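You operate a simulated robot arm through the tools that you are given. There is no shell and no other tool. Be economical: measure what you need, move in short steps, check, and stop when the job is done.

The job below is to be done with a simulated robot arm. You get a single attempt, and the scene is never put back.

Task
Sort the three magazines into the files with their words and slide the middle file back.
Fine: it ends in line with the file close beside it; the other two files stay.

The check looks at the end state, three seconds after you hand in, the way a careful person would. Anything else that was tipped, shoved, dropped, spilled or broken makes it a failure.

Robot
A 7-joint arm with a fingered hand on a trunk, on a base that drives. Base frame: it is fixed to the floor where the robot stands at the start and does not move with it; the origin is under the middle of the robot, x ahead of it, y to its left, z up; the surface under the hand at the start is at about z = 850. Units: mm, degrees, N and s.
With the tool pointing down near the work surface it reaches from about 100 to 740 mm from the robot's upright axis, wherever it stands. Its first joint turns from -69.0 to 172.0 degrees. Places, roughly: inside of the magazine file [500, -100, 900]. Payload 3.4 kg.
Tool frame: the origin (TCP) lies between the finger pads and is the grasp point; the fingertips stand 39 mm ahead of it; z points along the fingers, y is the line along which they close. The gripper opens to 180 mm. The gripper's body begins 111 mm behind the TCP. The gripper is a hand of 3 fingers: y runs from the thumb to the fingers, the wrist lies at [0, 0, -262] in the tool frame.
Orientation is that of the tool frame in the base frame, as [roll, pitch, yaw] about the fixed x, y, z axes, in that order (R = Rz(yaw) Ry(pitch) Rx(roll)). With the fingers straight down and closing along the base's y, the tool's x points along the base's -x, its y along +y and its z along -z.

Tools
- The arm moves only by the tool jog_arm. Its argument "moves" is a list of rows, each a list of 2 entries, a list of its own where there are three numbers: the shift along the tool's x, y, z in mm, then the turn, a rotation vector about the tool's x, y, z in degrees. In form: [[[tx, ty, tz], [ax, ay, az]], ...]. A call has 1 to 20 rows; each row shifts and turns the commanded pose from where the row before left it, along the tool's axes as they then stand. A row lasts 0.2 s, in which the tool goes at most 50 mm and 8.6 degrees; a call with a longer step from one row to the next is refused whole. A pose out of reach is approached as far as the arm can. The call stops where the force on the tool passes 90 N (or 10 N more than at its start, if that is more) or the arm is blocked; 0.2 s more then pass. In this call time passes only in rows, and 0.2 s behind the last. The reply holds the time, the measured pose of the TCP, the force on the tool along the base axes, the opening and the grip force, in the units named above and with some noise, with the torque about the TCP (base axes, N m) and any sound that the robot's microphone picked up.
- Cameras (640 x 400 px; columns grow to the right, rows downward): "scene" is now at [61.7, -13.8, 1918.8]; the picture's right is [-0.15, -0.99, -0.00], its down [-0.83, 0.13, -0.55] and it looks along [0.54, -0.08, -0.84] (base axes); focal length 260 px, centre (320, 200). "wrist" rides on the gripper at [63, -36, -128] in the tool frame; the picture's right is [0.50, 0.87, 0.00], its down [-0.75, 0.44, -0.49] and it looks along [-0.43, 0.25, 0.87] (tool axes); focal length 226 px, centre (320, 200). There is no depth. A picture from a camera that has moved, and an enlarged one, comes with that camera's place and axes in the base frame and with its lens.
- grab_frame(camera): a new picture of that camera. No time passes.
- lift_body(by): slides the trunk up (or, below 0, down) by that many mm; the arm and the scene camera ride with it, the base frame stays. It gives what a move gives, with no picture.
- drive_base(legs): drives the robot by 1 to 6 legs, each [ahead, left, turn to the left] in mm, mm and degrees, along the robot's own axes; the way and the turn of a leg run together, so that a leg with both is an arc; at most 1500 mm and 180 degrees a leg. The arm and the cameras ride along, it lands a little off, and it stops where it bumps. It gives what a move gives.
- move_fingers(finger1, finger2, thumb_bend): sets how far each is bent, from 0 (flat) to 1 (curled in); at 0.3 the hand is open as for a grip, at 0.7 the pads meet at the TCP. One left out holds its place. A second passes; each finger stops where it meets its share of the squeeze, and holds until it gets a number again. It is the only way to open and close the hand. It gives what a move gives, with no picture; readings hold the bend of each and the force on the fingers (four entries, about 0 where the hand has none), thumb and palm.
- turn_head(pan, tilt): turns the head with the scene camera to pan (to the left, within 143 degrees either way) and tilt (down, from -29 to 69), counted from straight ahead of the robot. It gives what a move gives.
- inspect(camera, box): a new picture of the part [left, top, right, bottom] of that camera's present view, enlarged. No time passes.
- finish_job(): hands the job in; it is judged then, once.

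Go step by step. Nothing tells you exact positions but the pictures and the camera data: compare them with the known pose of the tool, close in by small moves and look again before you grip or let go. The budget is 120 turns and 82 pictures, counting those below and the enlarged ones. Unless the task says otherwise, let go and move clear before handing in, and close with one line.

The tools are called after ">>>" by a JSON object that holds its "fn" and its "kwargs". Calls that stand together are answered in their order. jog_arm: Moves the arm, as the interface text tells. Its arguments: {"type":"object","properties":{"moves":{"type":"array","items":{"type":"array"}}},"required":["moves"]} The other tools are called the same way: lift_body (by) slides the trunk up or down; move_fingers (finger1, finger2, thumb_bend) moves the fingers one by one; drive_base (legs) drives the base; turn_head (pan, tilt) turns the head that bears the scene camera; grab_frame (camera) takes a picture; inspect (camera, box) takes an enlarged picture of a part of a camera's view; finish_job () hands the job in.

At the start:

```text
time_s: 0.0
eef_pos: [603.1, -56.5, 1471.8]
tcp_rot: [179.9, 0.0, 179.8]
force: [-0.1, -0.9, -0.3]
wrist_torque: [0.04, -0.02, -0.01]
opening: 179.7
grip_force: 0.1
shape: jaw
bend: [0.3, 0.3, 0.3]
finger forces: [0.1, 0.0, 0.1, 0.0, 0.0, 0.0]
trunk travel left (down, up): [-400.0, 142.0]
robot x, y, heading: [-2.9, 3.2, -0.2]
head pan, tilt: [-8.6, 56.6]
```

scene: 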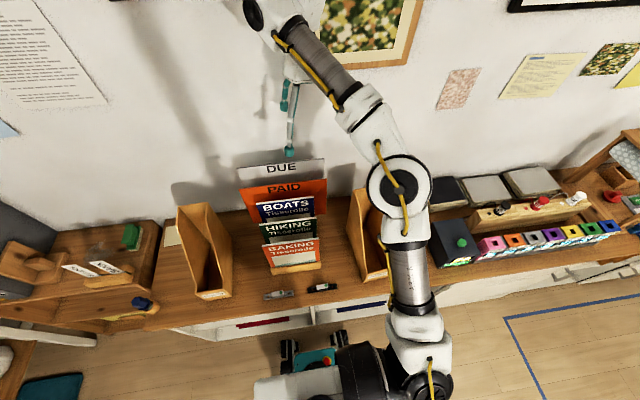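
wrist: 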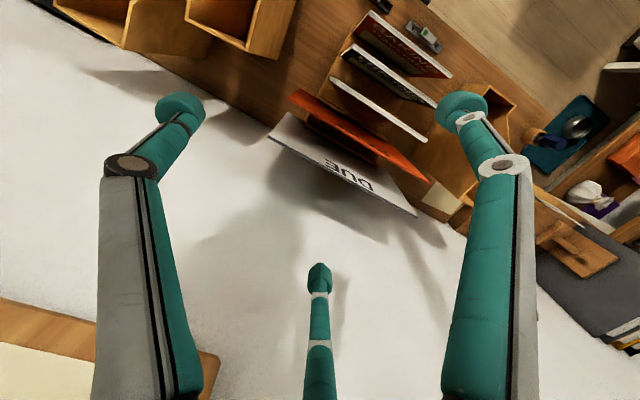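

I see a rack of three magazines (BOATS, HIKING, BAKING), plus DUE and PAID, with magazine files to left and right. I'll look closer to find labels on the files.

>>> {"fn": "inspect", "kwargs": {"camera": "scene", "box": [160, 140, 420, 310]}}

>>> {"fn": "turn_head", "kwargs": {"pan": -30, "tilt": 50}}

>>> {"fn": "grab_frame", "kwargs": {"camera": "scene"}}

```text
2.35 times, centred on (290, 225) of scene
camera zoom: at [61.7, -13.8, 1918.8], right [-0.15, -0.99, 0.0], down [-0.83, 0.13, -0.55], along [0.54, -0.08, -0.84], focal length 612 px, centre (391, 141)
```

zoom: 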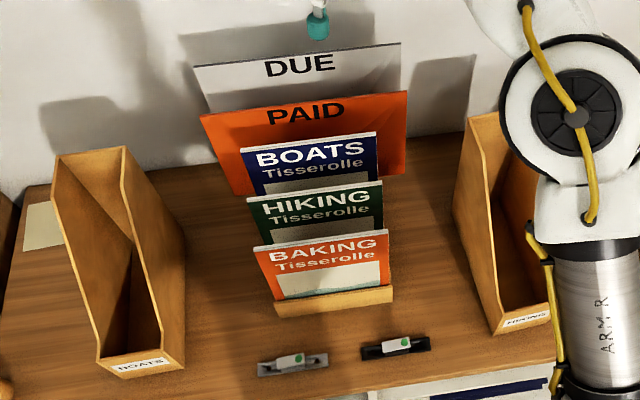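

```text
time_s: 0.8
eef_pos: [599.4, -56.1, 1473.0]
tcp_rot: [179.9, 0.3, 179.9]
force: [0.3, 0.3, 1.1]
wrist_torque: [0.02, 0.02, 0.01]
opening: 179.7
grip_force: 0.0
shape: jaw
bend: [0.3, 0.3, 0.3]
finger forces: [0.1, 0.0, 0.1, 0.0, 0.0, 0.1]
trunk travel left (down, up): [-400.0, 142.0]
robot x, y, heading: [1.0, -1.4, 0.3]
head pan, tilt: [-30.0, 50.0]
```

```text
78 pictures are left
camera scene: at [58.5, -41.8, 1927.2], right [-0.5, -0.87, 0.0], down [-0.67, 0.38, -0.64], along [0.55, -0.32, -0.77], focal length 260 px, centre (320, 200)
```

scene: 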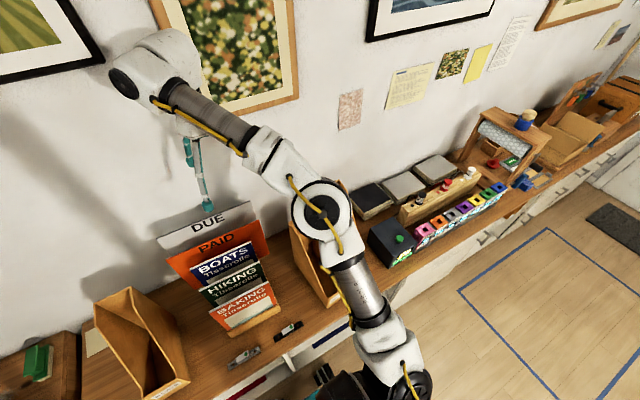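

The arm blocks the view of the right-hand files, so I'll swing the hand to the left.

>>> {"fn": "jog_arm", "kwargs": {"moves": [[[30, 40, 0], [0, 0, 0]], [[30, 40, 0], [0, 0, 0]], [[30, 40, 0], [0, 0, 0]], [[30, 40, 0], [0, 0, 0]], [[0, 45, 0], [0, 0, 0]], [[0, 45, 0], [0, 0, 0]], [[0, 45, 0], [0, 0, 0]], [[0, 45, 0], [0, 0, 0]]]}}

>>> {"fn": "turn_head", "kwargs": {"pan": -20, "tilt": 55}}

>>> {"fn": "grab_frame", "kwargs": {"camera": "scene"}}

>>> {"fn": "grab_frame", "kwargs": {"camera": "wrist"}}

```text
time_s: 2.6
eef_pos: [459.2, 239.3, 1447.7]
tcp_rot: [179.7, 0.2, 179.8]
force: [1.1, -0.2, 0.1]
wrist_torque: [0.02, 0.02, 0.01]
opening: 180.0
grip_force: 0.1
shape: jaw
bend: [0.3, 0.3, 0.3]
finger forces: [0.0, 0.0, 0.1, 0.0, 0.1, 0.0]
out of reach, approached as far as the arm can: row 7, 8
trunk travel left (down, up): [-400.0, 142.0]
robot x, y, heading: [1.6, -2.3, -0.2]
head pan, tilt: [-30.0, 50.0]
```

```text
time_s: 3.4
eef_pos: [457.1, 247.9, 1446.2]
tcp_rot: [180.0, 0.3, 179.8]
force: [-0.4, -0.4, 0.8]
wrist_torque: [-0.03, -0.02, -0.02]
opening: 180.0
grip_force: 0.2
shape: jaw
bend: [0.3, 0.3, 0.3]
finger forces: [0.0, 0.0, 0.0, 0.1, 0.0, 0.0]
trunk travel left (down, up): [-400.0, 142.0]
robot x, y, heading: [0.7, -1.3, -0.2]
head pan, tilt: [-20.0, 55.0]
```

```text
77 pictures are left
camera scene: at [58.3, -19.5, 1920.9], right [-0.34, -0.94, 0.0], down [-0.77, 0.28, -0.57], along [0.54, -0.2, -0.82], focal length 260 px, centre (320, 200)
```

scene: 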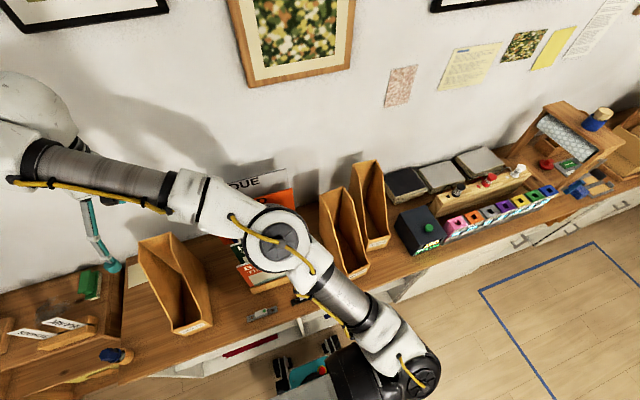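

```text
76 pictures are left
camera wrist: at [393.2, 211.6, 1574.0], right [-0.5, 0.87, 0.0], down [0.75, 0.43, 0.5], along [0.43, 0.25, -0.87], focal length 226 px, centre (320, 200)
```

wrist: 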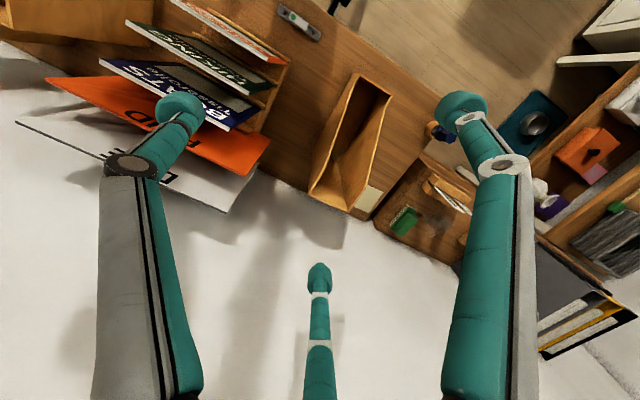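

>>> {"fn": "inspect", "kwargs": {"camera": "scene", "box": [300, 140, 460, 300]}}

>>> {"fn": "inspect", "kwargs": {"camera": "scene", "box": [120, 200, 320, 360]}}

```text
2.50 times, centred on (380, 220) of scene
camera zoom: at [58.3, -19.5, 1920.9], right [-0.34, -0.94, 0.0], down [-0.77, 0.28, -0.57], along [0.54, -0.2, -0.82], focal length 651 px, centre (170, 150)
```

zoom: 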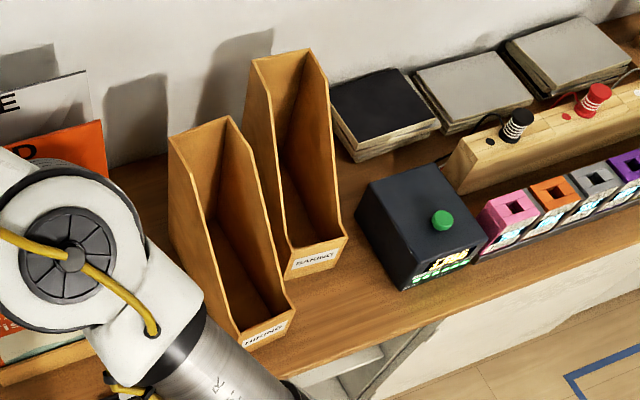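

```text
2.50 times, centred on (220, 280) of scene
camera zoom: at [58.3, -19.5, 1920.9], right [-0.34, -0.94, 0.0], down [-0.77, 0.28, -0.57], along [0.54, -0.2, -0.82], focal length 651 px, centre (570, 0)
```

zoom: 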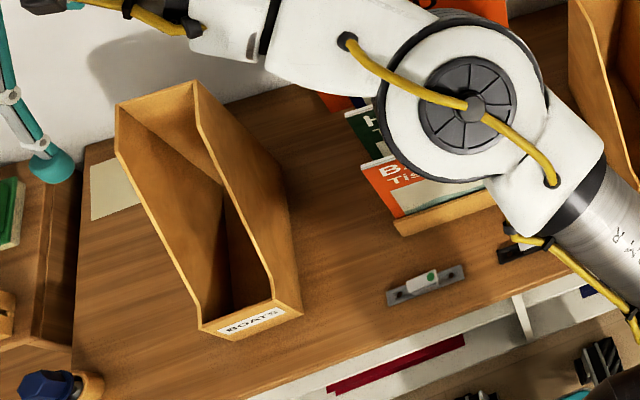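

The files are BOATS (left), HIKING (middle) and BAKING (right, further back). I'll zoom in on the two right ones to get their poses.

>>> {"fn": "inspect", "kwargs": {"camera": "scene", "box": [310, 150, 400, 290]}}

>>> {"fn": "turn_head", "kwargs": {"pan": -38, "tilt": 60}}

>>> {"fn": "grab_frame", "kwargs": {"camera": "scene"}}

```text
2.86 times, centred on (355, 220) of scene
camera zoom: at [58.3, -19.5, 1920.9], right [-0.34, -0.94, 0.0], down [-0.77, 0.28, -0.57], along [0.54, -0.2, -0.82], focal length 744 px, centre (220, 143)
```

zoom: 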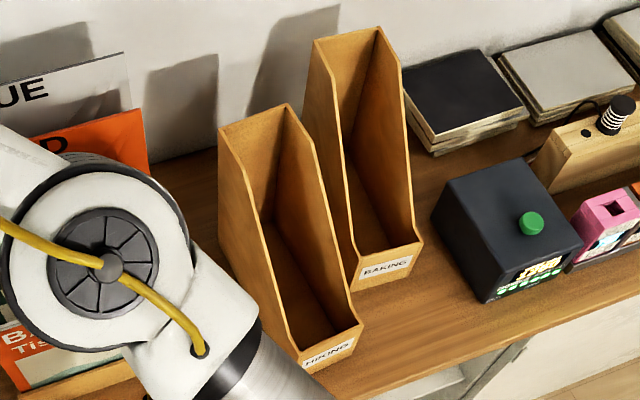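

```text
time_s: 4.2
eef_pos: [457.4, 246.0, 1447.3]
tcp_rot: [179.9, 0.3, 179.8]
force: [-0.9, 0.5, 0.7]
wrist_torque: [0.02, -0.04, 0.01]
opening: 179.9
grip_force: 0.0
shape: jaw
bend: [0.3, 0.3, 0.3]
finger forces: [0.0, 0.0, 0.0, 0.1, 0.0, 0.0]
trunk travel left (down, up): [-400.0, 142.0]
robot x, y, heading: [3.3, 5.8, 0.0]
head pan, tilt: [-38.0, 60.0]
```

```text
72 pictures are left
camera scene: at [43.5, -38.3, 1914.8], right [-0.62, -0.79, 0.0], down [-0.68, 0.53, -0.5], along [0.39, -0.31, -0.87], focal length 260 px, centre (320, 200)
```

scene: 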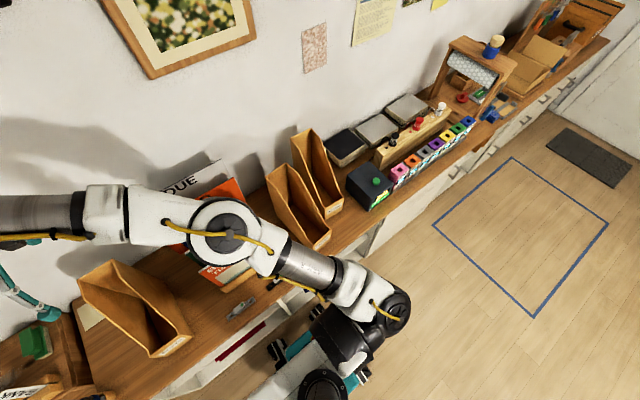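

Estimated positions: BAKING magazine top at (428, 26, 1132), HIKING (484, 26, 1179), BOATS (539, 26, 1211). I'll bring the hand above the front magazine, with its closing line along base x.

>>> {"fn": "jog_arm", "kwargs": {"moves": [[[6, -44, 0], [0, 0, 8.2]], [[0, 0, 0], [0, 0, 8.2]], [[0, 0, 0], [0, 0, 8.2]], [[0, 0, 0], [0, 0, 8.2]], [[0, 0, 0], [0, 0, 8.2]], [[0, 0, 0], [0, 0, 8.2]], [[0, 0, 0], [0, 0, 8.2]], [[0, 0, 0], [0, 0, 8.2]], [[0, 0, 0], [0, 0, 8.2]], [[0, 0, 0], [0, 0, 8.2]], [[0, 0, 0], [0, 0, 8]], [[-44, 0, 20], [0, 0, 0]], [[-44, 0, 20], [0, 0, 0]], [[-44, 0, 20], [0, 0, 0]], [[-44, -20, 20], [0, 0, 0]]]}}

>>> {"fn": "grab_frame", "kwargs": {"camera": "wrist"}}

```text
refused: row 15 steps farther than a row can; nothing moved
```

```text
71 pictures are left
camera wrist: at [393.6, 210.1, 1573.9], right [-0.5, 0.87, 0.0], down [0.75, 0.43, 0.5], along [0.43, 0.25, -0.87], focal length 226 px, centre (320, 200)
```

wrist: 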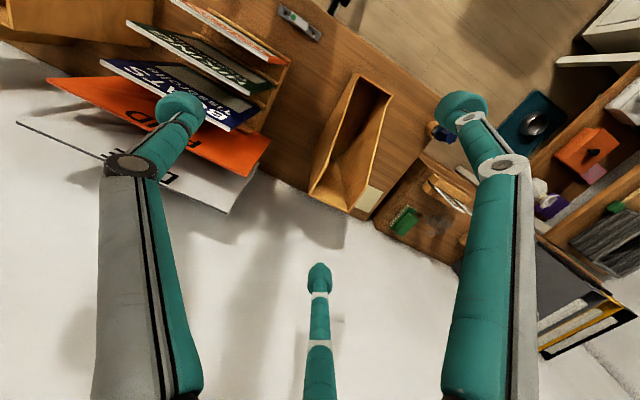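

The call was refused because one row stepped too far. I'll shorten it and retry.

>>> {"fn": "jog_arm", "kwargs": {"moves": [[[6, -44, 0], [0, 0, 8.2]], [[0, 0, 0], [0, 0, 8.2]], [[0, 0, 0], [0, 0, 8.2]], [[0, 0, 0], [0, 0, 8.2]], [[0, 0, 0], [0, 0, 8.2]], [[0, 0, 0], [0, 0, 8.2]], [[0, 0, 0], [0, 0, 8.2]], [[0, 0, 0], [0, 0, 8.2]], [[0, 0, 0], [0, 0, 8.2]], [[0, 0, 0], [0, 0, 8.2]], [[0, 0, 0], [0, 0, 8]], [[-44, 0, 20], [0, 0, 0]], [[-44, 0, 20], [0, 0, 0]], [[-44, 0, 20], [0, 0, 0]], [[-44, 0, 20], [0, 0, 0]]]}}

>>> {"fn": "grab_frame", "kwargs": {"camera": "wrist"}}

```text
time_s: 7.4
eef_pos: [449.5, 19.5, 1367.8]
tcp_rot: [179.9, -0.2, 89.9]
force: [0.0, -0.1, -0.4]
wrist_torque: [0.03, 0.0, 0.01]
opening: 180.0
grip_force: 0.0
shape: jaw
bend: [0.3, 0.3, 0.3]
finger forces: [0.1, 0.1, 0.0, 0.0, 0.1, 0.0]
trunk travel left (down, up): [-400.0, 142.0]
robot x, y, heading: [-3.5, 1.2, -0.0]
head pan, tilt: [-38.0, 60.0]
```

```text
70 pictures are left
camera wrist: at [411.8, 81.9, 1496.0], right [0.87, 0.5, 0.0], down [0.43, -0.76, 0.49], along [0.25, -0.42, -0.87], focal length 226 px, centre (320, 200)
```

wrist: 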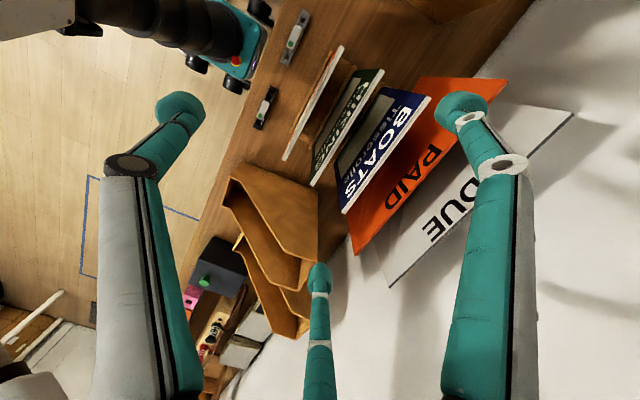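

The view is clear. Now I'll pre-bend the fingers to a narrow opening and see the shape.

>>> {"fn": "move_fingers", "kwargs": {"finger1": 0.6, "finger2": 0.6, "thumb_bend": 0.6}}

>>> {"fn": "grab_frame", "kwargs": {"camera": "wrist"}}

```text
time_s: 8.4
eef_pos: [449.5, 23.2, 1368.9]
tcp_rot: [179.9, -0.1, 89.9]
force: [0.3, 0.0, 0.2]
wrist_torque: [-0.01, 0.03, 0.01]
opening: 34.3
grip_force: 0.1
shape: fingers
bend: [0.6, 0.6, 0.6]
finger forces: [0.0, 0.0, 0.1, 0.0, 0.0, 0.0]
trunk travel left (down, up): [-400.0, 142.0]
robot x, y, heading: [0.3, -0.9, -0.1]
head pan, tilt: [-38.0, 60.0]
```

```text
69 pictures are left
camera wrist: at [411.0, 85.2, 1496.4], right [0.87, 0.5, 0.0], down [0.43, -0.75, 0.49], along [0.25, -0.43, -0.87], focal length 226 px, centre (320, 200)
```

wrist: 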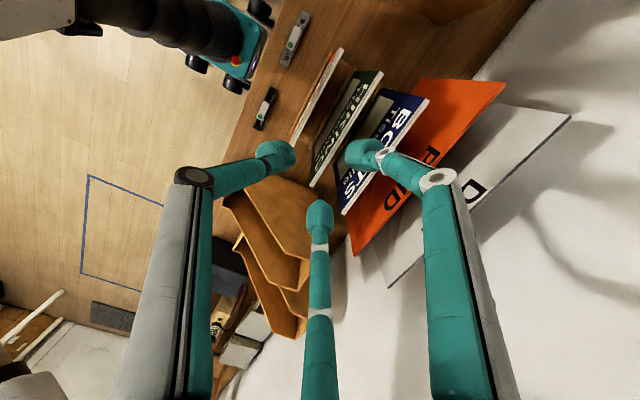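

Magazine tops refined: BAKING x≈424, HIKING x≈479, BOATS x≈536, all centred at y≈30. I'll descend to just above BAKING and check.

>>> {"fn": "jog_arm", "kwargs": {"moves": [[[8, -25, 0], [0, 0, 0]], [[0, 0, 45], [0, 0, 0]], [[0, 0, 45], [0, 0, 0]], [[0, 0, 45], [0, 0, 0]], [[0, 0, 45], [0, 0, 0]]]}}

>>> {"fn": "grab_frame", "kwargs": {"camera": "wrist"}}

>>> {"fn": "turn_head", "kwargs": {"pan": 0, "tilt": 58}}

>>> {"fn": "grab_frame", "kwargs": {"camera": "scene"}}

```text
time_s: 9.6
eef_pos: [423.8, 27.9, 1185.8]
tcp_rot: [179.9, 0.0, 89.8]
force: [0.1, 0.3, -0.2]
wrist_torque: [0.03, 0.0, 0.01]
opening: 33.9
grip_force: 0.0
shape: fingers
bend: [0.6, 0.6, 0.6]
finger forces: [0.0, 0.1, 0.0, 0.0, 0.0, 0.0]
trunk travel left (down, up): [-400.0, 142.0]
robot x, y, heading: [3.9, -3.5, 0.1]
head pan, tilt: [-38.0, 60.0]
```

```text
68 pictures are left
camera wrist: at [387.4, 91.3, 1313.2], right [0.87, 0.5, 0.0], down [0.43, -0.76, 0.49], along [0.25, -0.43, -0.87], focal length 226 px, centre (320, 200)
```

wrist: 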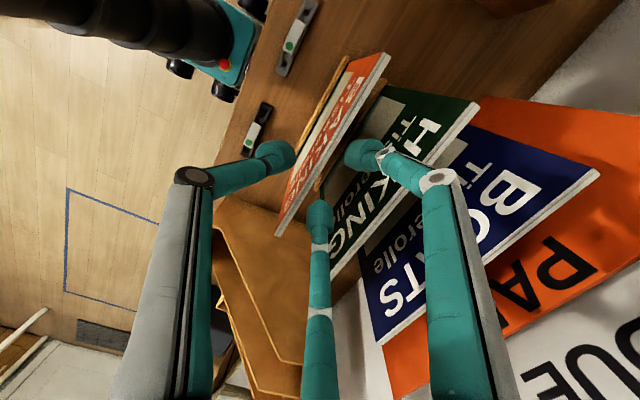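

```text
time_s: 10.6
eef_pos: [425.4, 27.6, 1187.3]
tcp_rot: [179.9, -0.1, 89.9]
force: [0.7, 0.5, -0.5]
wrist_torque: [0.04, -0.03, 0.01]
opening: 34.0
grip_force: 0.1
shape: fingers
bend: [0.6, 0.6, 0.6]
finger forces: [0.0, 0.0, 0.0, 0.0, 0.0, 0.0]
trunk travel left (down, up): [-400.0, 142.0]
robot x, y, heading: [-2.5, -2.9, -0.1]
head pan, tilt: [0.0, 58.0]
```

```text
67 pictures are left
camera scene: at [60.6, -4.2, 1917.0], right [0.0, -1.0, 0.0], down [-0.85, 0.0, -0.53], along [0.53, 0.0, -0.85], focal length 260 px, centre (320, 200)
```

scene: 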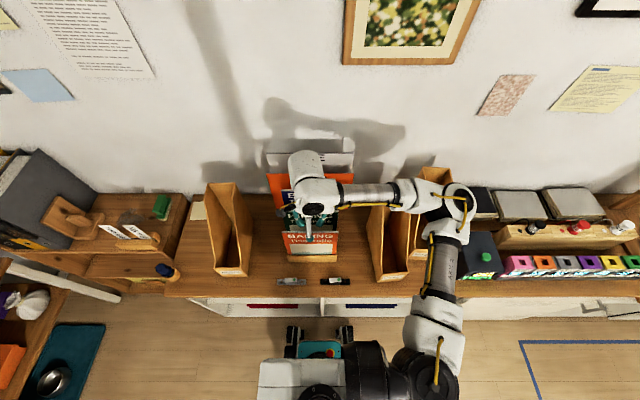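

The edge runs between thumb and fingers. I'll descend 80 mm and close.

>>> {"fn": "jog_arm", "kwargs": {"moves": [[[0, 0, 20], [0, 0, 0]], [[0, 0, 20], [0, 0, 0]], [[0, 0, 20], [0, 0, 0]], [[0, 0, 20], [0, 0, 0]]]}}

>>> {"fn": "grab_frame", "kwargs": {"camera": "wrist"}}

```text
time_s: 11.6
eef_pos: [425.8, 31.9, 1108.0]
tcp_rot: [179.7, 0.0, 89.9]
force: [-0.5, 0.4, 1.0]
wrist_torque: [-0.01, -0.04, 0.01]
opening: 34.1
grip_force: 0.0
shape: fingers
bend: [0.6, 0.6, 0.6]
finger forces: [0.0, 0.0, 0.0, 0.0, 0.1, 0.0]
trunk travel left (down, up): [-400.0, 142.0]
robot x, y, heading: [2.5, -0.9, -0.2]
head pan, tilt: [0.0, 58.0]
```

```text
66 pictures are left
camera wrist: at [388.8, 94.1, 1235.4], right [0.87, 0.5, 0.0], down [0.43, -0.75, 0.49], along [0.25, -0.43, -0.87], focal length 226 px, centre (320, 200)
```

wrist: 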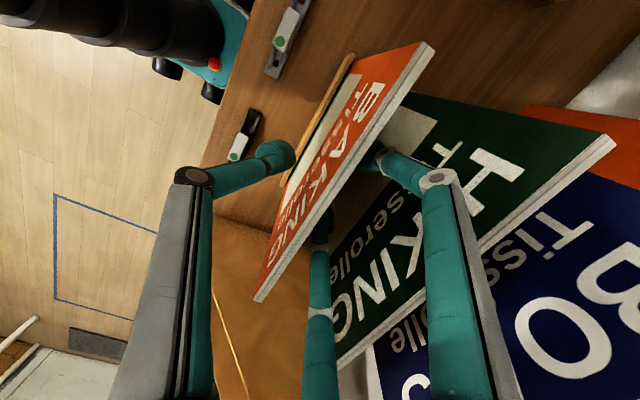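

The magazine sits between thumb and fingers. Closing the grip.

>>> {"fn": "move_fingers", "kwargs": {"finger1": 0.75, "finger2": 0.75, "thumb_bend": 0.75}}

>>> {"fn": "grab_frame", "kwargs": {"camera": "wrist"}}

```text
time_s: 12.6
eef_pos: [425.9, 30.8, 1107.0]
tcp_rot: [179.9, -0.1, 89.9]
force: [-0.1, 0.7, -0.1]
wrist_torque: [-0.01, 0.02, 0.03]
opening: 1.5
grip_force: 14.2
shape: fingers
bend: [0.72, 0.72, 0.7]
finger forces: [8.3, 8.1, 0.1, 0.1, 11.6, 0.0]
trunk travel left (down, up): [-400.0, 142.0]
robot x, y, heading: [-0.6, 0.2, -0.1]
head pan, tilt: [0.0, 58.0]
```

```text
65 pictures are left
camera wrist: at [388.6, 94.4, 1235.6], right [0.87, 0.5, 0.0], down [0.43, -0.75, 0.49], along [0.25, -0.43, -0.87], focal length 226 px, centre (320, 200)
```

wrist: 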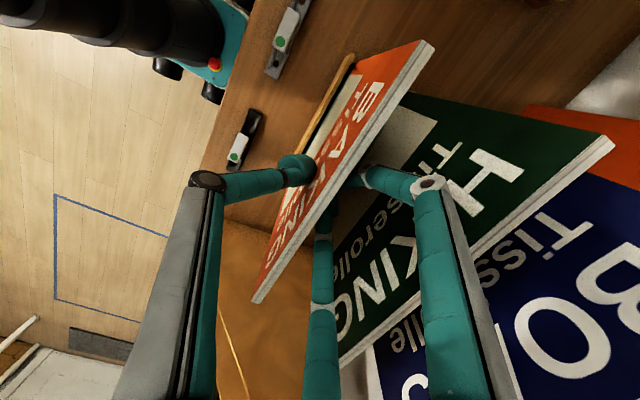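

Grip forces are up (8–12 N). I'll lift a little and check that it comes along.

>>> {"fn": "jog_arm", "kwargs": {"moves": [[[0, 0, -20], [0, 0, 0]], [[0, 0, -25], [0, 0, 0]], [[0, 0, -25], [0, 0, 0]], [[0, 0, -30], [0, 0, 0]]]}}

>>> {"fn": "grab_frame", "kwargs": {"camera": "wrist"}}

```text
time_s: 13.6
eef_pos: [422.9, 32.4, 1208.0]
tcp_rot: [179.8, 0.0, 90.1]
force: [0.1, -0.2, -2.8]
wrist_torque: [-0.02, -0.03, 0.0]
opening: 1.6
grip_force: 14.8
shape: fingers
bend: [0.72, 0.72, 0.7]
finger forces: [9.2, 9.0, 0.0, 0.0, 11.5, 0.0]
trunk travel left (down, up): [-400.0, 142.0]
robot x, y, heading: [1.5, 1.2, -0.0]
head pan, tilt: [0.0, 58.0]
```

```text
64 pictures are left
camera wrist: at [385.9, 95.3, 1335.9], right [0.87, 0.5, 0.0], down [0.43, -0.75, 0.49], along [0.25, -0.43, -0.87], focal length 226 px, centre (320, 200)
```

wrist: 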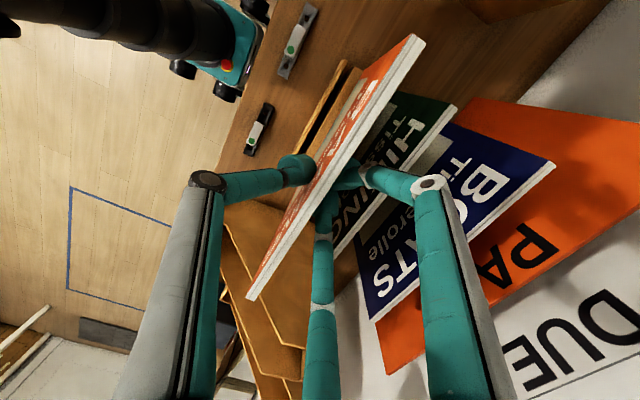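

It's lifted cleanly. I'll raise it high, then drive the base right so the files are in front of the robot.

>>> {"fn": "jog_arm", "kwargs": {"moves": [[[0, 0, -45], [0, 0, 0]], [[0, 0, -45], [0, 0, 0]], [[0, 0, -45], [0, 0, 0]], [[0, 0, -45], [0, 0, 0]], [[0, 0, -45], [0, 0, 0]]]}}

>>> {"fn": "drive_base", "kwargs": {"legs": [[0, -270, 0]]}}

>>> {"fn": "grab_frame", "kwargs": {"camera": "scene"}}

>>> {"fn": "grab_frame", "kwargs": {"camera": "wrist"}}

```text
time_s: 14.8
eef_pos: [423.5, 33.1, 1435.0]
tcp_rot: [179.9, 0.0, 90.0]
force: [0.2, -0.3, -0.3]
wrist_torque: [-0.01, 0.03, 0.01]
opening: 1.7
grip_force: 14.9
shape: fingers
bend: [0.72, 0.72, 0.7]
finger forces: [9.6, 9.5, 0.1, 0.1, 11.3, 0.0]
trunk travel left (down, up): [-400.0, 142.0]
robot x, y, heading: [0.5, 1.5, 0.2]
head pan, tilt: [0.0, 58.0]
```

```text
time_s: 16.8
eef_pos: [424.6, -214.9, 1433.1]
tcp_rot: [179.8, 0.9, 90.1]
force: [-0.9, 0.4, -1.6]
wrist_torque: [-0.03, -0.08, 0.03]
opening: 1.6
grip_force: 6.2
shape: fingers
bend: [0.73, 0.73, 0.7]
finger forces: [0.1, 0.0, 0.0, 0.0, 11.5, 0.1]
trunk travel left (down, up): [-400.0, 142.0]
robot x, y, heading: [1.4, -269.3, 0.1]
head pan, tilt: [0.0, 58.0]
```

```text
63 pictures are left
camera scene: at [60.5, -256.6, 1917.0], right [0.0, -1.0, 0.01], down [-0.85, 0.0, -0.53], along [0.53, 0.0, -0.85], focal length 260 px, centre (320, 200)
```

scene: 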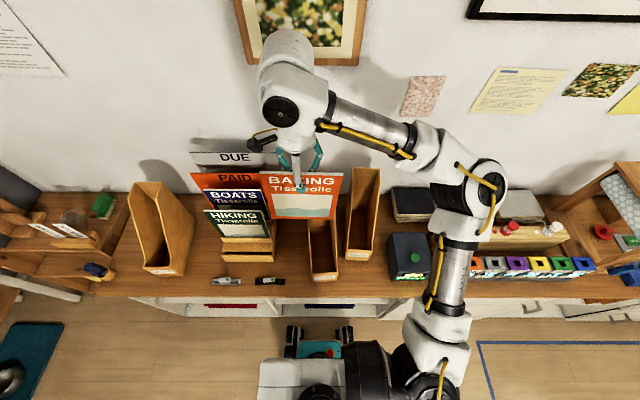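

```text
62 pictures are left
camera wrist: at [387.7, -149.5, 1558.7], right [0.86, 0.5, -0.01], down [0.44, -0.75, 0.51], along [0.25, -0.44, -0.86], focal length 226 px, centre (320, 200)
```

wrist: 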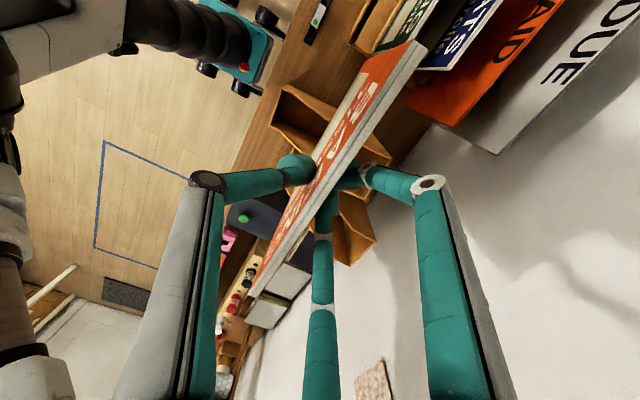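

The finger forces dropped during the drive. I'll tighten the grip and re-read.

>>> {"fn": "move_fingers", "kwargs": {"finger1": 0.85, "finger2": 0.85, "thumb_bend": 0.75}}

>>> {"fn": "inspect", "kwargs": {"camera": "scene", "box": [180, 120, 400, 290]}}

```text
time_s: 17.8
eef_pos: [422.4, -206.0, 1432.1]
tcp_rot: [179.8, 1.1, 90.2]
force: [0.7, 0.1, -2.3]
wrist_torque: [0.03, 0.01, 0.04]
opening: 1.6
grip_force: 6.9
shape: fingers
bend: [0.73, 0.73, 0.69]
finger forces: [0.0, 0.0, 0.0, 0.0, 12.5, 0.1]
trunk travel left (down, up): [-400.0, 142.0]
robot x, y, heading: [-1.2, -264.8, 0.2]
head pan, tilt: [0.0, 58.0]
```

```text
2.35 times, centred on (290, 205) of scene
camera zoom: at [60.5, -248.3, 1917.0], right [0.0, -1.0, 0.01], down [-0.85, -0.01, -0.53], along [0.53, -0.01, -0.85], focal length 612 px, centre (391, 188)
```

zoom: 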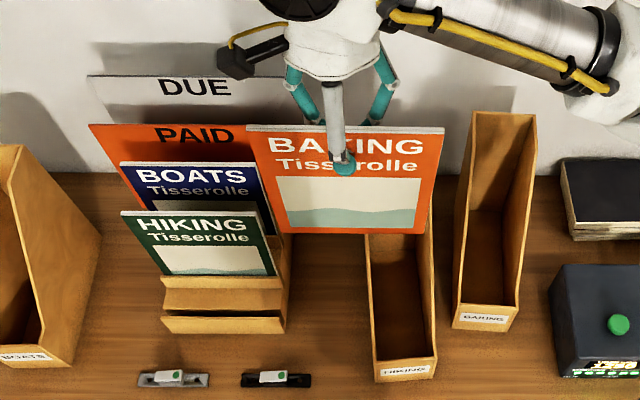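

The magazine is still held. The robot appears to lean about 1° after the drive, so I'll check whether that settles and look at the base.

>>> {"fn": "turn_head", "kwargs": {"pan": 0, "tilt": 69}}

>>> {"fn": "grab_frame", "kwargs": {"camera": "scene"}}

```text
time_s: 18.5
eef_pos: [422.3, -209.5, 1433.6]
tcp_rot: [179.7, 1.0, 90.2]
force: [-0.8, 0.3, -2.3]
wrist_torque: [-0.01, -0.02, 0.01]
opening: 1.7
grip_force: 6.0
shape: fingers
bend: [0.73, 0.73, 0.69]
finger forces: [0.0, 0.0, 0.0, 0.1, 12.5, 0.0]
trunk travel left (down, up): [-400.0, 142.0]
robot x, y, heading: [0.6, -266.4, -0.2]
head pan, tilt: [0.0, 68.8]
```

```text
60 pictures are left
camera scene: at [47.7, -262.9, 1905.4], right [0.0, -1.0, 0.0], down [-0.93, 0.0, -0.36], along [0.36, 0.0, -0.93], focal length 260 px, centre (320, 200)
```

scene: 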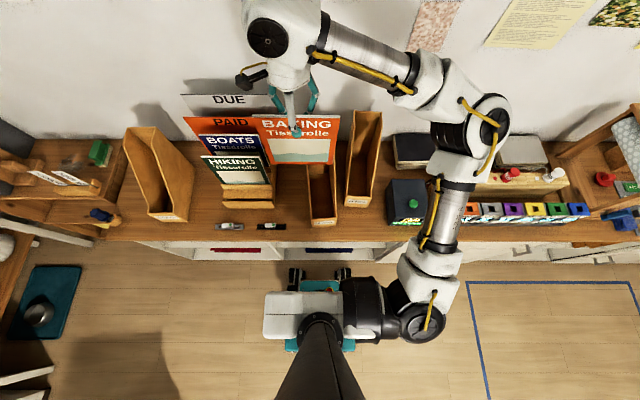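

The robot is standing normally. I'll level the tool and turn it 90° so the magazine plane runs along x.

>>> {"fn": "jog_arm", "kwargs": {"moves": [[[0, 0, 0], [0, 1, 0]], [[0, 0, 0], [0, 0, -8.2]], [[0, 0, 0], [0, 0, -8.2]], [[0, 0, 0], [0, 0, -8.2]], [[0, 0, 0], [0, 0, -8.2]], [[0, 0, 0], [0, 0, -8.2]], [[0, 0, 0], [0, 0, -8.2]], [[0, 0, 0], [0, 0, -8.2]], [[0, 0, 0], [0, 0, -8.2]], [[0, 0, 0], [0, 0, -8.2]], [[0, 0, 0], [0, 0, -8.2]], [[0, 0, 0], [0, 0, -8]]]}}

>>> {"fn": "turn_head", "kwargs": {"pan": -10, "tilt": 58}}

>>> {"fn": "grab_frame", "kwargs": {"camera": "scene"}}

>>> {"fn": "grab_frame", "kwargs": {"camera": "wrist"}}

```text
time_s: 21.1
eef_pos: [422.1, -215.1, 1433.6]
tcp_rot: [179.8, 0.3, -179.7]
force: [-0.7, 0.0, -2.5]
wrist_torque: [-0.01, -0.04, 0.03]
opening: 1.8
grip_force: 6.8
shape: fingers
bend: [0.73, 0.73, 0.69]
finger forces: [0.0, 0.1, 0.0, 0.0, 12.5, 0.0]
trunk travel left (down, up): [-400.0, 142.0]
robot x, y, heading: [0.0, -270.0, -0.1]
head pan, tilt: [0.0, 68.8]
```

```text
time_s: 21.8
eef_pos: [422.1, -226.6, 1434.7]
tcp_rot: [179.4, 0.2, -179.9]
force: [0.0, 0.1, -1.2]
wrist_torque: [-0.02, 0.01, -0.03]
opening: 1.8
grip_force: 6.5
shape: fingers
bend: [0.73, 0.73, 0.69]
finger forces: [0.1, 0.1, 0.0, 0.0, 12.5, 0.1]
trunk travel left (down, up): [-400.0, 142.0]
robot x, y, heading: [-0.4, -272.9, 0.1]
head pan, tilt: [-10.0, 58.0]
```

```text
59 pictures are left
camera scene: at [59.8, -293.5, 1916.8], right [-0.17, -0.99, -0.01], down [-0.84, 0.15, -0.53], along [0.52, -0.09, -0.85], focal length 260 px, centre (320, 200)
```

scene: 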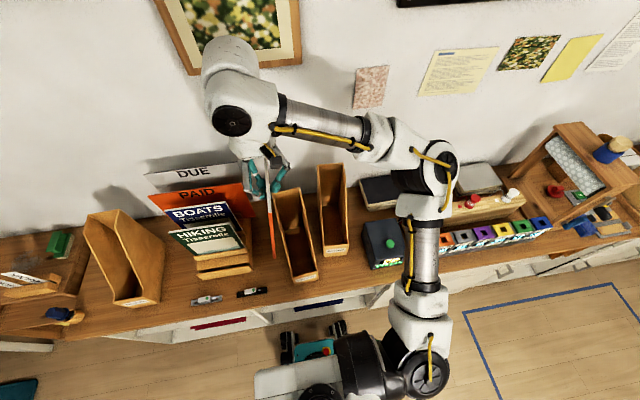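

```text
58 pictures are left
camera wrist: at [358.3, -263.3, 1560.2], right [-0.5, 0.87, 0.01], down [0.75, 0.43, 0.5], along [0.43, 0.26, -0.87], focal length 226 px, centre (320, 200)
```

wrist: 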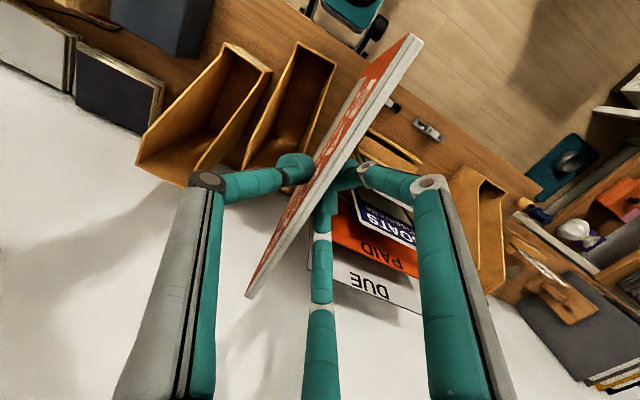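

The upper body sways slowly after driving. BAKING's file centre is about (545, -432). I'll move above it and look again once things have settled.

>>> {"fn": "jog_arm", "kwargs": {"moves": [[[-20, -34, 0], [0, 0, 0]], [[-21, -34, 0], [0, 0, 0]], [[-21, -34, 0], [0, 0, 0]], [[-21, -34, 0], [0, 0, 0]], [[-21, -34, 0], [0, 0, 0]], [[-21, -34, 0], [0, 0, 0]], [[0, 0, 0], [0, 0, 0]], [[0, 0, 0], [0, 0, 0]], [[0, 0, 0], [0, 0, 0]], [[0, 0, 0], [0, 0, 0]], [[0, 0, 0], [0, 0, 0]], [[0, 0, 0], [0, 0, 0]], [[0, 0, 0], [0, 0, 0]], [[0, 0, 0], [0, 0, 0]], [[0, 0, 0], [0, 0, 0]]]}}

>>> {"fn": "grab_frame", "kwargs": {"camera": "scene"}}

>>> {"fn": "grab_frame", "kwargs": {"camera": "wrist"}}

```text
time_s: 25.0
eef_pos: [548.4, -434.2, 1431.6]
tcp_rot: [179.3, 0.4, -179.9]
force: [-1.1, -0.6, -1.2]
wrist_torque: [0.0, 0.01, 0.03]
opening: 1.9
grip_force: 6.4
shape: fingers
bend: [0.73, 0.73, 0.69]
finger forces: [0.0, 0.1, 0.1, 0.1, 12.5, 0.0]
trunk travel left (down, up): [-400.0, 142.0]
robot x, y, heading: [-1.5, -265.8, 0.1]
head pan, tilt: [-10.0, 58.0]
```

```text
57 pictures are left
camera scene: at [60.1, -291.9, 1916.9], right [-0.17, -0.98, 0.0], down [-0.84, 0.15, -0.53], along [0.52, -0.09, -0.85], focal length 260 px, centre (320, 200)
```

scene: 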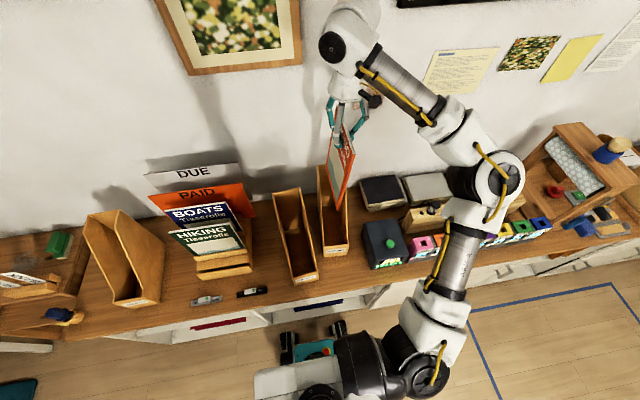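

```text
56 pictures are left
camera wrist: at [483.6, -472.4, 1558.5], right [-0.5, 0.87, 0.01], down [0.75, 0.43, 0.5], along [0.43, 0.26, -0.87], focal length 226 px, centre (320, 200)
```

wrist: 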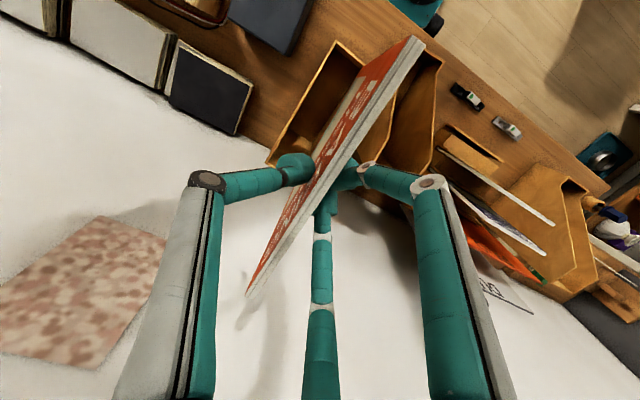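

Now zooming in to compare the magazine with the BAKING file opening.

>>> {"fn": "inspect", "kwargs": {"camera": "scene", "box": [260, 80, 400, 290]}}

>>> {"fn": "inspect", "kwargs": {"camera": "wrist", "box": [220, 10, 480, 200]}}

```text
1.90 times, centred on (330, 185) of scene
camera zoom: at [60.1, -291.9, 1916.9], right [-0.17, -0.98, 0.0], down [-0.84, 0.15, -0.53], along [0.52, -0.09, -0.85], focal length 496 px, centre (301, 229)
```

zoom: 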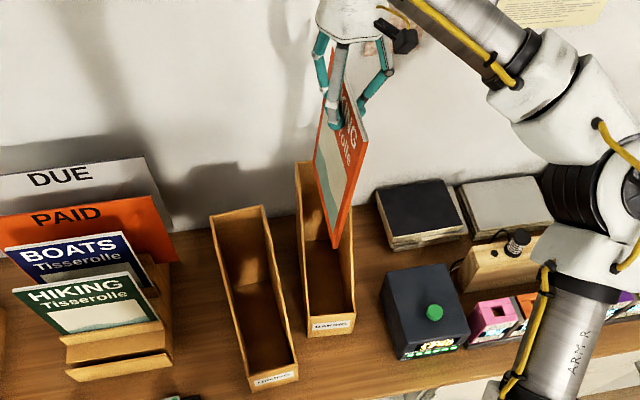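

```text
2.11 times, centred on (350, 105) of wrist
camera zoom: at [483.6, -472.4, 1558.5], right [-0.5, 0.87, 0.01], down [0.75, 0.43, 0.5], along [0.43, 0.26, -0.87], focal length 476 px, centre (257, 400)
```

zoom: 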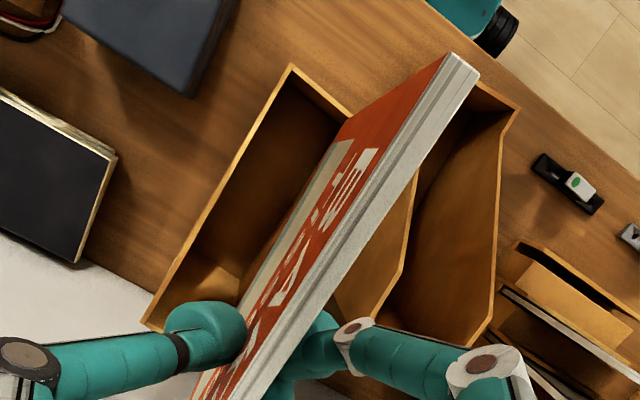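

The magazine is over the file centre (outer y −378…−478, x 431…668). I'll shift 8 mm forward and lower it halfway in, then check.

>>> {"fn": "jog_arm", "kwargs": {"moves": [[[8, 2, 20], [0, 0, 0]], [[0, 0, 35], [0, 0, 0]], [[0, 0, 35], [0, 0, 0]], [[0, 0, 35], [0, 0, 0]], [[0, 0, 35], [0, 0, 0]], [[0, 0, 35], [0, 0, 0]], [[0, 0, 30], [0, 0, 0]], [[0, 0, 0], [0, 0, 0]], [[0, 0, 0], [0, 0, 0]]]}}

>>> {"fn": "inspect", "kwargs": {"camera": "scene", "box": [260, 80, 400, 290]}}

>>> {"fn": "grab_frame", "kwargs": {"camera": "wrist"}}

```text
time_s: 27.0
eef_pos: [541.6, -423.5, 1208.7]
tcp_rot: [179.5, 0.4, -179.9]
force: [0.4, 0.2, -2.2]
wrist_torque: [-0.01, 0.02, -0.01]
opening: 1.6
grip_force: 6.3
shape: fingers
bend: [0.73, 0.73, 0.69]
finger forces: [0.0, 0.0, 0.0, 0.0, 12.6, 0.0]
trunk travel left (down, up): [-400.0, 142.0]
robot x, y, heading: [-0.9, -266.9, 0.1]
head pan, tilt: [-10.0, 58.0]
```

```text
1.90 times, centred on (330, 185) of scene
camera zoom: at [60.9, -288.5, 1916.9], right [-0.17, -0.98, 0.0], down [-0.84, 0.15, -0.53], along [0.52, -0.09, -0.85], focal length 496 px, centre (301, 229)
```

zoom: 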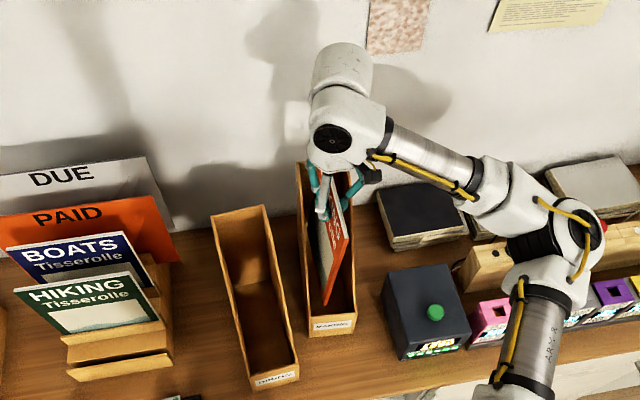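

```text
52 pictures are left
camera wrist: at [477.5, -460.0, 1335.3], right [-0.5, 0.86, 0.01], down [0.75, 0.43, 0.5], along [0.43, 0.26, -0.87], focal length 226 px, centre (320, 200)
```

wrist: 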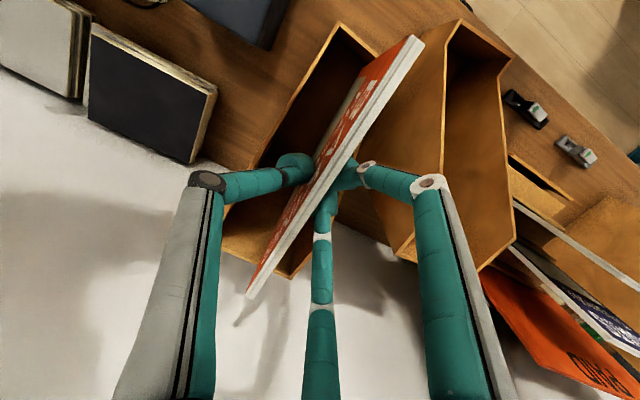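

It's going in cleanly. I'll nudge 6 mm to −y and lower further in small steps.

>>> {"fn": "jog_arm", "kwargs": {"moves": [[[0, -6, 20], [0, 0, 0]], [[0, 0, 25], [0, 0, 0]], [[0, 0, 25], [0, 0, 0]], [[0, 0, 25], [0, 0, 0]], [[0, 0, 15], [0, 0, 0]], [[0, 0, 0], [0, 0, 0]], [[0, 0, 0], [0, 0, 0]]]}}

>>> {"fn": "inspect", "kwargs": {"camera": "scene", "box": [285, 140, 385, 270]}}

>>> {"fn": "grab_frame", "kwargs": {"camera": "wrist"}}

```text
time_s: 28.6
eef_pos: [542.0, -429.9, 1098.5]
tcp_rot: [179.4, 0.4, -180.0]
force: [-1.4, 0.6, 13.3]
wrist_torque: [-0.14, -0.04, -0.03]
opening: 1.4
grip_force: 8.6
shape: fingers
bend: [0.74, 0.74, 0.7]
finger forces: [0.0, 0.2, 0.1, 0.0, 17.5, 0.0]
trunk travel left (down, up): [-400.0, 142.0]
robot x, y, heading: [-1.1, -269.4, 0.1]
head pan, tilt: [-10.0, 58.0]
```

```text
3.08 times, centred on (335, 205) of scene
camera zoom: at [57.2, -286.6, 1917.3], right [-0.17, -0.98, 0.0], down [-0.84, 0.15, -0.53], along [0.52, -0.09, -0.85], focal length 801 px, centre (274, 185)
```

zoom: 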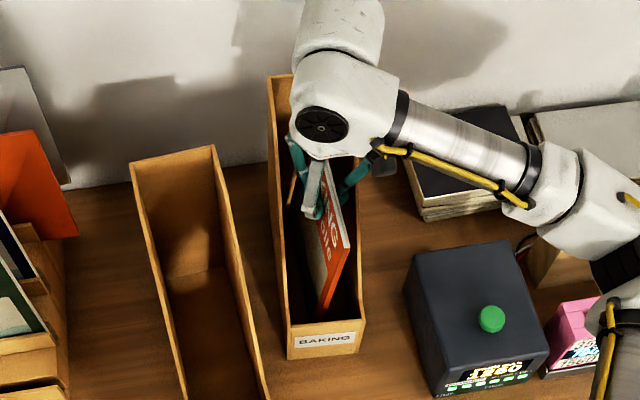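

```text
50 pictures are left
camera wrist: at [477.3, -466.2, 1225.1], right [-0.5, 0.86, 0.0], down [0.75, 0.43, 0.5], along [0.43, 0.26, -0.86], focal length 226 px, centre (320, 200)
```

wrist: 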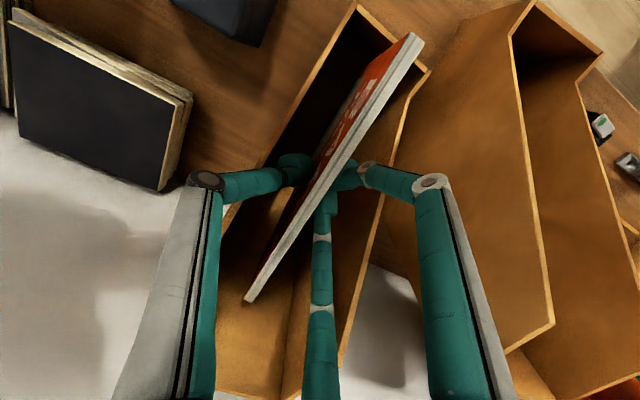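

Force rose to 13 N: the magazine is resting on the file floor (9 mm below its height in the rack, which fits). I'll ease up slightly and release with a small opening.

>>> {"fn": "jog_arm", "kwargs": {"moves": [[[0, 0, -3], [0, 0, 0]]]}}

>>> {"fn": "move_fingers", "kwargs": {"finger1": 0.64, "finger2": 0.64, "thumb_bend": 0.64}}

>>> {"fn": "grab_frame", "kwargs": {"camera": "wrist"}}

```text
time_s: 29.0
eef_pos: [541.7, -429.5, 1099.2]
tcp_rot: [179.5, 0.1, -179.8]
force: [0.9, 1.3, 1.8]
wrist_torque: [-0.09, -0.03, -0.01]
opening: 1.5
grip_force: 7.6
shape: fingers
bend: [0.74, 0.74, 0.7]
finger forces: [0.1, 0.0, 0.0, 0.0, 15.3, 0.1]
trunk travel left (down, up): [-400.0, 142.0]
robot x, y, heading: [-1.6, -269.5, 0.1]
head pan, tilt: [-10.0, 58.0]
```

```text
time_s: 30.0
eef_pos: [542.3, -428.8, 1100.6]
tcp_rot: [179.5, 0.3, -179.8]
force: [-1.1, 0.9, -0.1]
wrist_torque: [-0.03, 0.0, -0.03]
opening: 16.9
grip_force: 0.6
shape: fingers
bend: [0.64, 0.64, 0.65]
finger forces: [0.1, 0.0, 0.0, 0.0, 1.8, 0.0]
trunk travel left (down, up): [-400.0, 142.0]
robot x, y, heading: [-0.5, -271.2, 0.1]
head pan, tilt: [-10.0, 58.0]
```

```text
49 pictures are left
camera wrist: at [478.0, -466.3, 1226.9], right [-0.5, 0.86, 0.01], down [0.75, 0.43, 0.5], along [0.43, 0.26, -0.87], focal length 226 px, centre (320, 200)
```

wrist: 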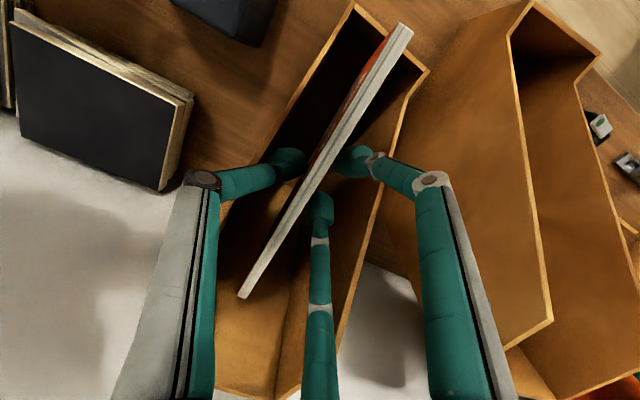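

Released; it leans slightly on the thumb. I'll open a little more and rise straight up.

>>> {"fn": "move_fingers", "kwargs": {"finger1": 0.58, "finger2": 0.58, "thumb_bend": 0.58}}

>>> {"fn": "jog_arm", "kwargs": {"moves": [[[0, 0, -15], [0, 0, 0]], [[0, 0, -15], [0, 0, 0]], [[0, 0, -20], [0, 0, 0]], [[0, 0, -40], [0, 0, 0]], [[0, 0, -40], [0, 0, 0]], [[0, 0, -40], [0, 0, 0]], [[0, 0, -40], [0, 0, 0]]]}}

>>> {"fn": "grab_frame", "kwargs": {"camera": "wrist"}}

```text
time_s: 31.0
eef_pos: [540.8, -429.2, 1099.2]
tcp_rot: [179.6, 0.3, -179.9]
force: [-1.9, 0.2, 0.9]
wrist_torque: [-0.05, 0.0, -0.07]
opening: 43.7
grip_force: 1.2
shape: fingers
bend: [0.57, 0.57, 0.58]
finger forces: [0.0, 0.3, 0.0, 0.1, 2.3, 0.0]
trunk travel left (down, up): [-400.0, 142.0]
robot x, y, heading: [-2.7, -267.9, -0.0]
head pan, tilt: [-10.0, 58.0]
```

```text
time_s: 32.6
eef_pos: [538.6, -430.0, 1312.7]
tcp_rot: [179.5, 0.3, -179.9]
force: [0.4, -0.9, 0.3]
wrist_torque: [0.0, -0.03, 0.01]
opening: 45.0
grip_force: 0.1
shape: fingers
bend: [0.57, 0.57, 0.57]
finger forces: [0.1, 0.0, 0.0, 0.0, 0.0, 0.0]
trunk travel left (down, up): [-400.0, 142.0]
robot x, y, heading: [3.5, -266.4, 0.1]
head pan, tilt: [-10.0, 58.0]
```

```text
48 pictures are left
camera wrist: at [474.8, -467.2, 1439.6], right [-0.5, 0.86, 0.0], down [0.75, 0.43, 0.5], along [0.43, 0.25, -0.87], focal length 226 px, centre (320, 200)
```

wrist: 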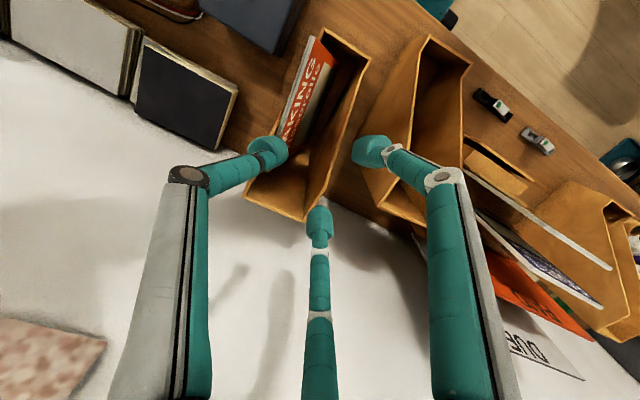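

BAKING is in its file. Next I'll slide the empty HIKING file back: turn the hand so the two fingers face the file front, tilted 25° forward, and take a clear look first.

>>> {"fn": "jog_arm", "kwargs": {"moves": [[[40, 20, 0], [0, 0, 0]], [[40, 20, 0], [0, 0, 0]], [[40, 20, 0], [0, 0, 0]], [[40, 20, 0], [0, 0, 0]], [[40, 25, 0], [0, 0, 0]], [[40, 25, 0], [0, 0, 0]], [[20, 16, 0], [0, 0, 8.2]], [[0, 0, 0], [0, 0, 8.2]], [[0, 0, 0], [0, 0, 8.2]], [[0, 0, 0], [0, 0, 8.2]], [[0, 0, 0], [0, 0, 8.2]], [[0, 0, 0], [0, 0, 8.2]], [[0, 0, 0], [0, 0, 8.2]], [[0, 0, 0], [0, 0, 8.2]], [[0, 0, 0], [0, 0, 8.2]], [[0, 0, 0], [0, 0, 8.2]], [[0, 0, 0], [0, 0, 8]]]}}

>>> {"fn": "turn_head", "kwargs": {"pan": -15, "tilt": 55}}

>>> {"fn": "inspect", "kwargs": {"camera": "scene", "box": [210, 90, 410, 310]}}

>>> {"fn": "grab_frame", "kwargs": {"camera": "wrist"}}

```text
time_s: 36.2
eef_pos: [280.3, -286.6, 1309.4]
tcp_rot: [179.7, -0.5, 90.0]
force: [0.4, -0.6, -0.1]
wrist_torque: [-0.03, 0.0, -0.04]
opening: 45.0
grip_force: 0.0
shape: fingers
bend: [0.57, 0.57, 0.57]
finger forces: [0.2, 0.0, 0.0, 0.1, 0.0, 0.0]
trunk travel left (down, up): [-400.0, 142.0]
robot x, y, heading: [1.3, -270.3, 0.2]
head pan, tilt: [-10.0, 58.0]
```

```text
time_s: 36.9
eef_pos: [280.7, -287.5, 1310.1]
tcp_rot: [179.7, -0.5, 90.2]
force: [0.5, 0.0, 0.0]
wrist_torque: [0.03, -0.01, 0.01]
opening: 45.1
grip_force: 0.1
shape: fingers
bend: [0.57, 0.57, 0.57]
finger forces: [0.0, 0.0, 0.1, 0.0, 0.0, 0.0]
trunk travel left (down, up): [-400.0, 142.0]
robot x, y, heading: [-0.4, -270.7, 0.3]
head pan, tilt: [-15.0, 55.0]
```

```text
1.82 times, centred on (310, 200) of scene
camera zoom: at [60.2, -293.0, 1920.7], right [-0.26, -0.97, 0.0], down [-0.79, 0.21, -0.57], along [0.55, -0.14, -0.82], focal length 473 px, centre (338, 200)
```

zoom: 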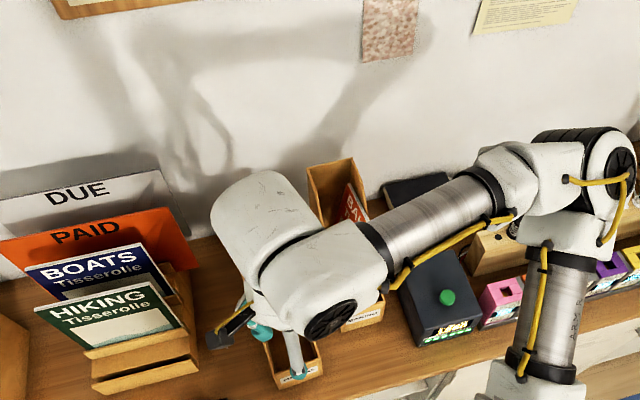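

```text
46 pictures are left
camera wrist: at [242.6, -224.3, 1437.9], right [0.86, 0.5, 0.01], down [0.44, -0.76, 0.49], along [0.25, -0.42, -0.87], focal length 226 px, centre (320, 200)
```

wrist: 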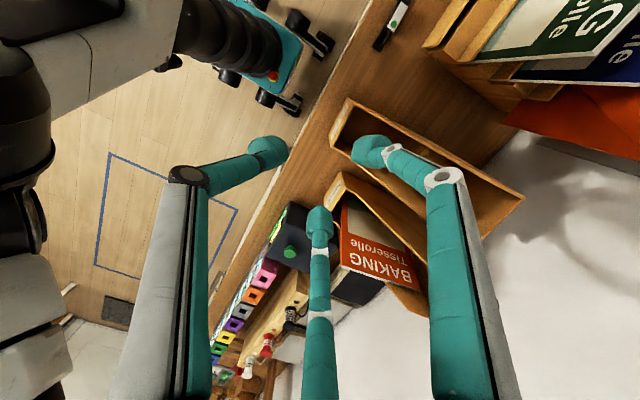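

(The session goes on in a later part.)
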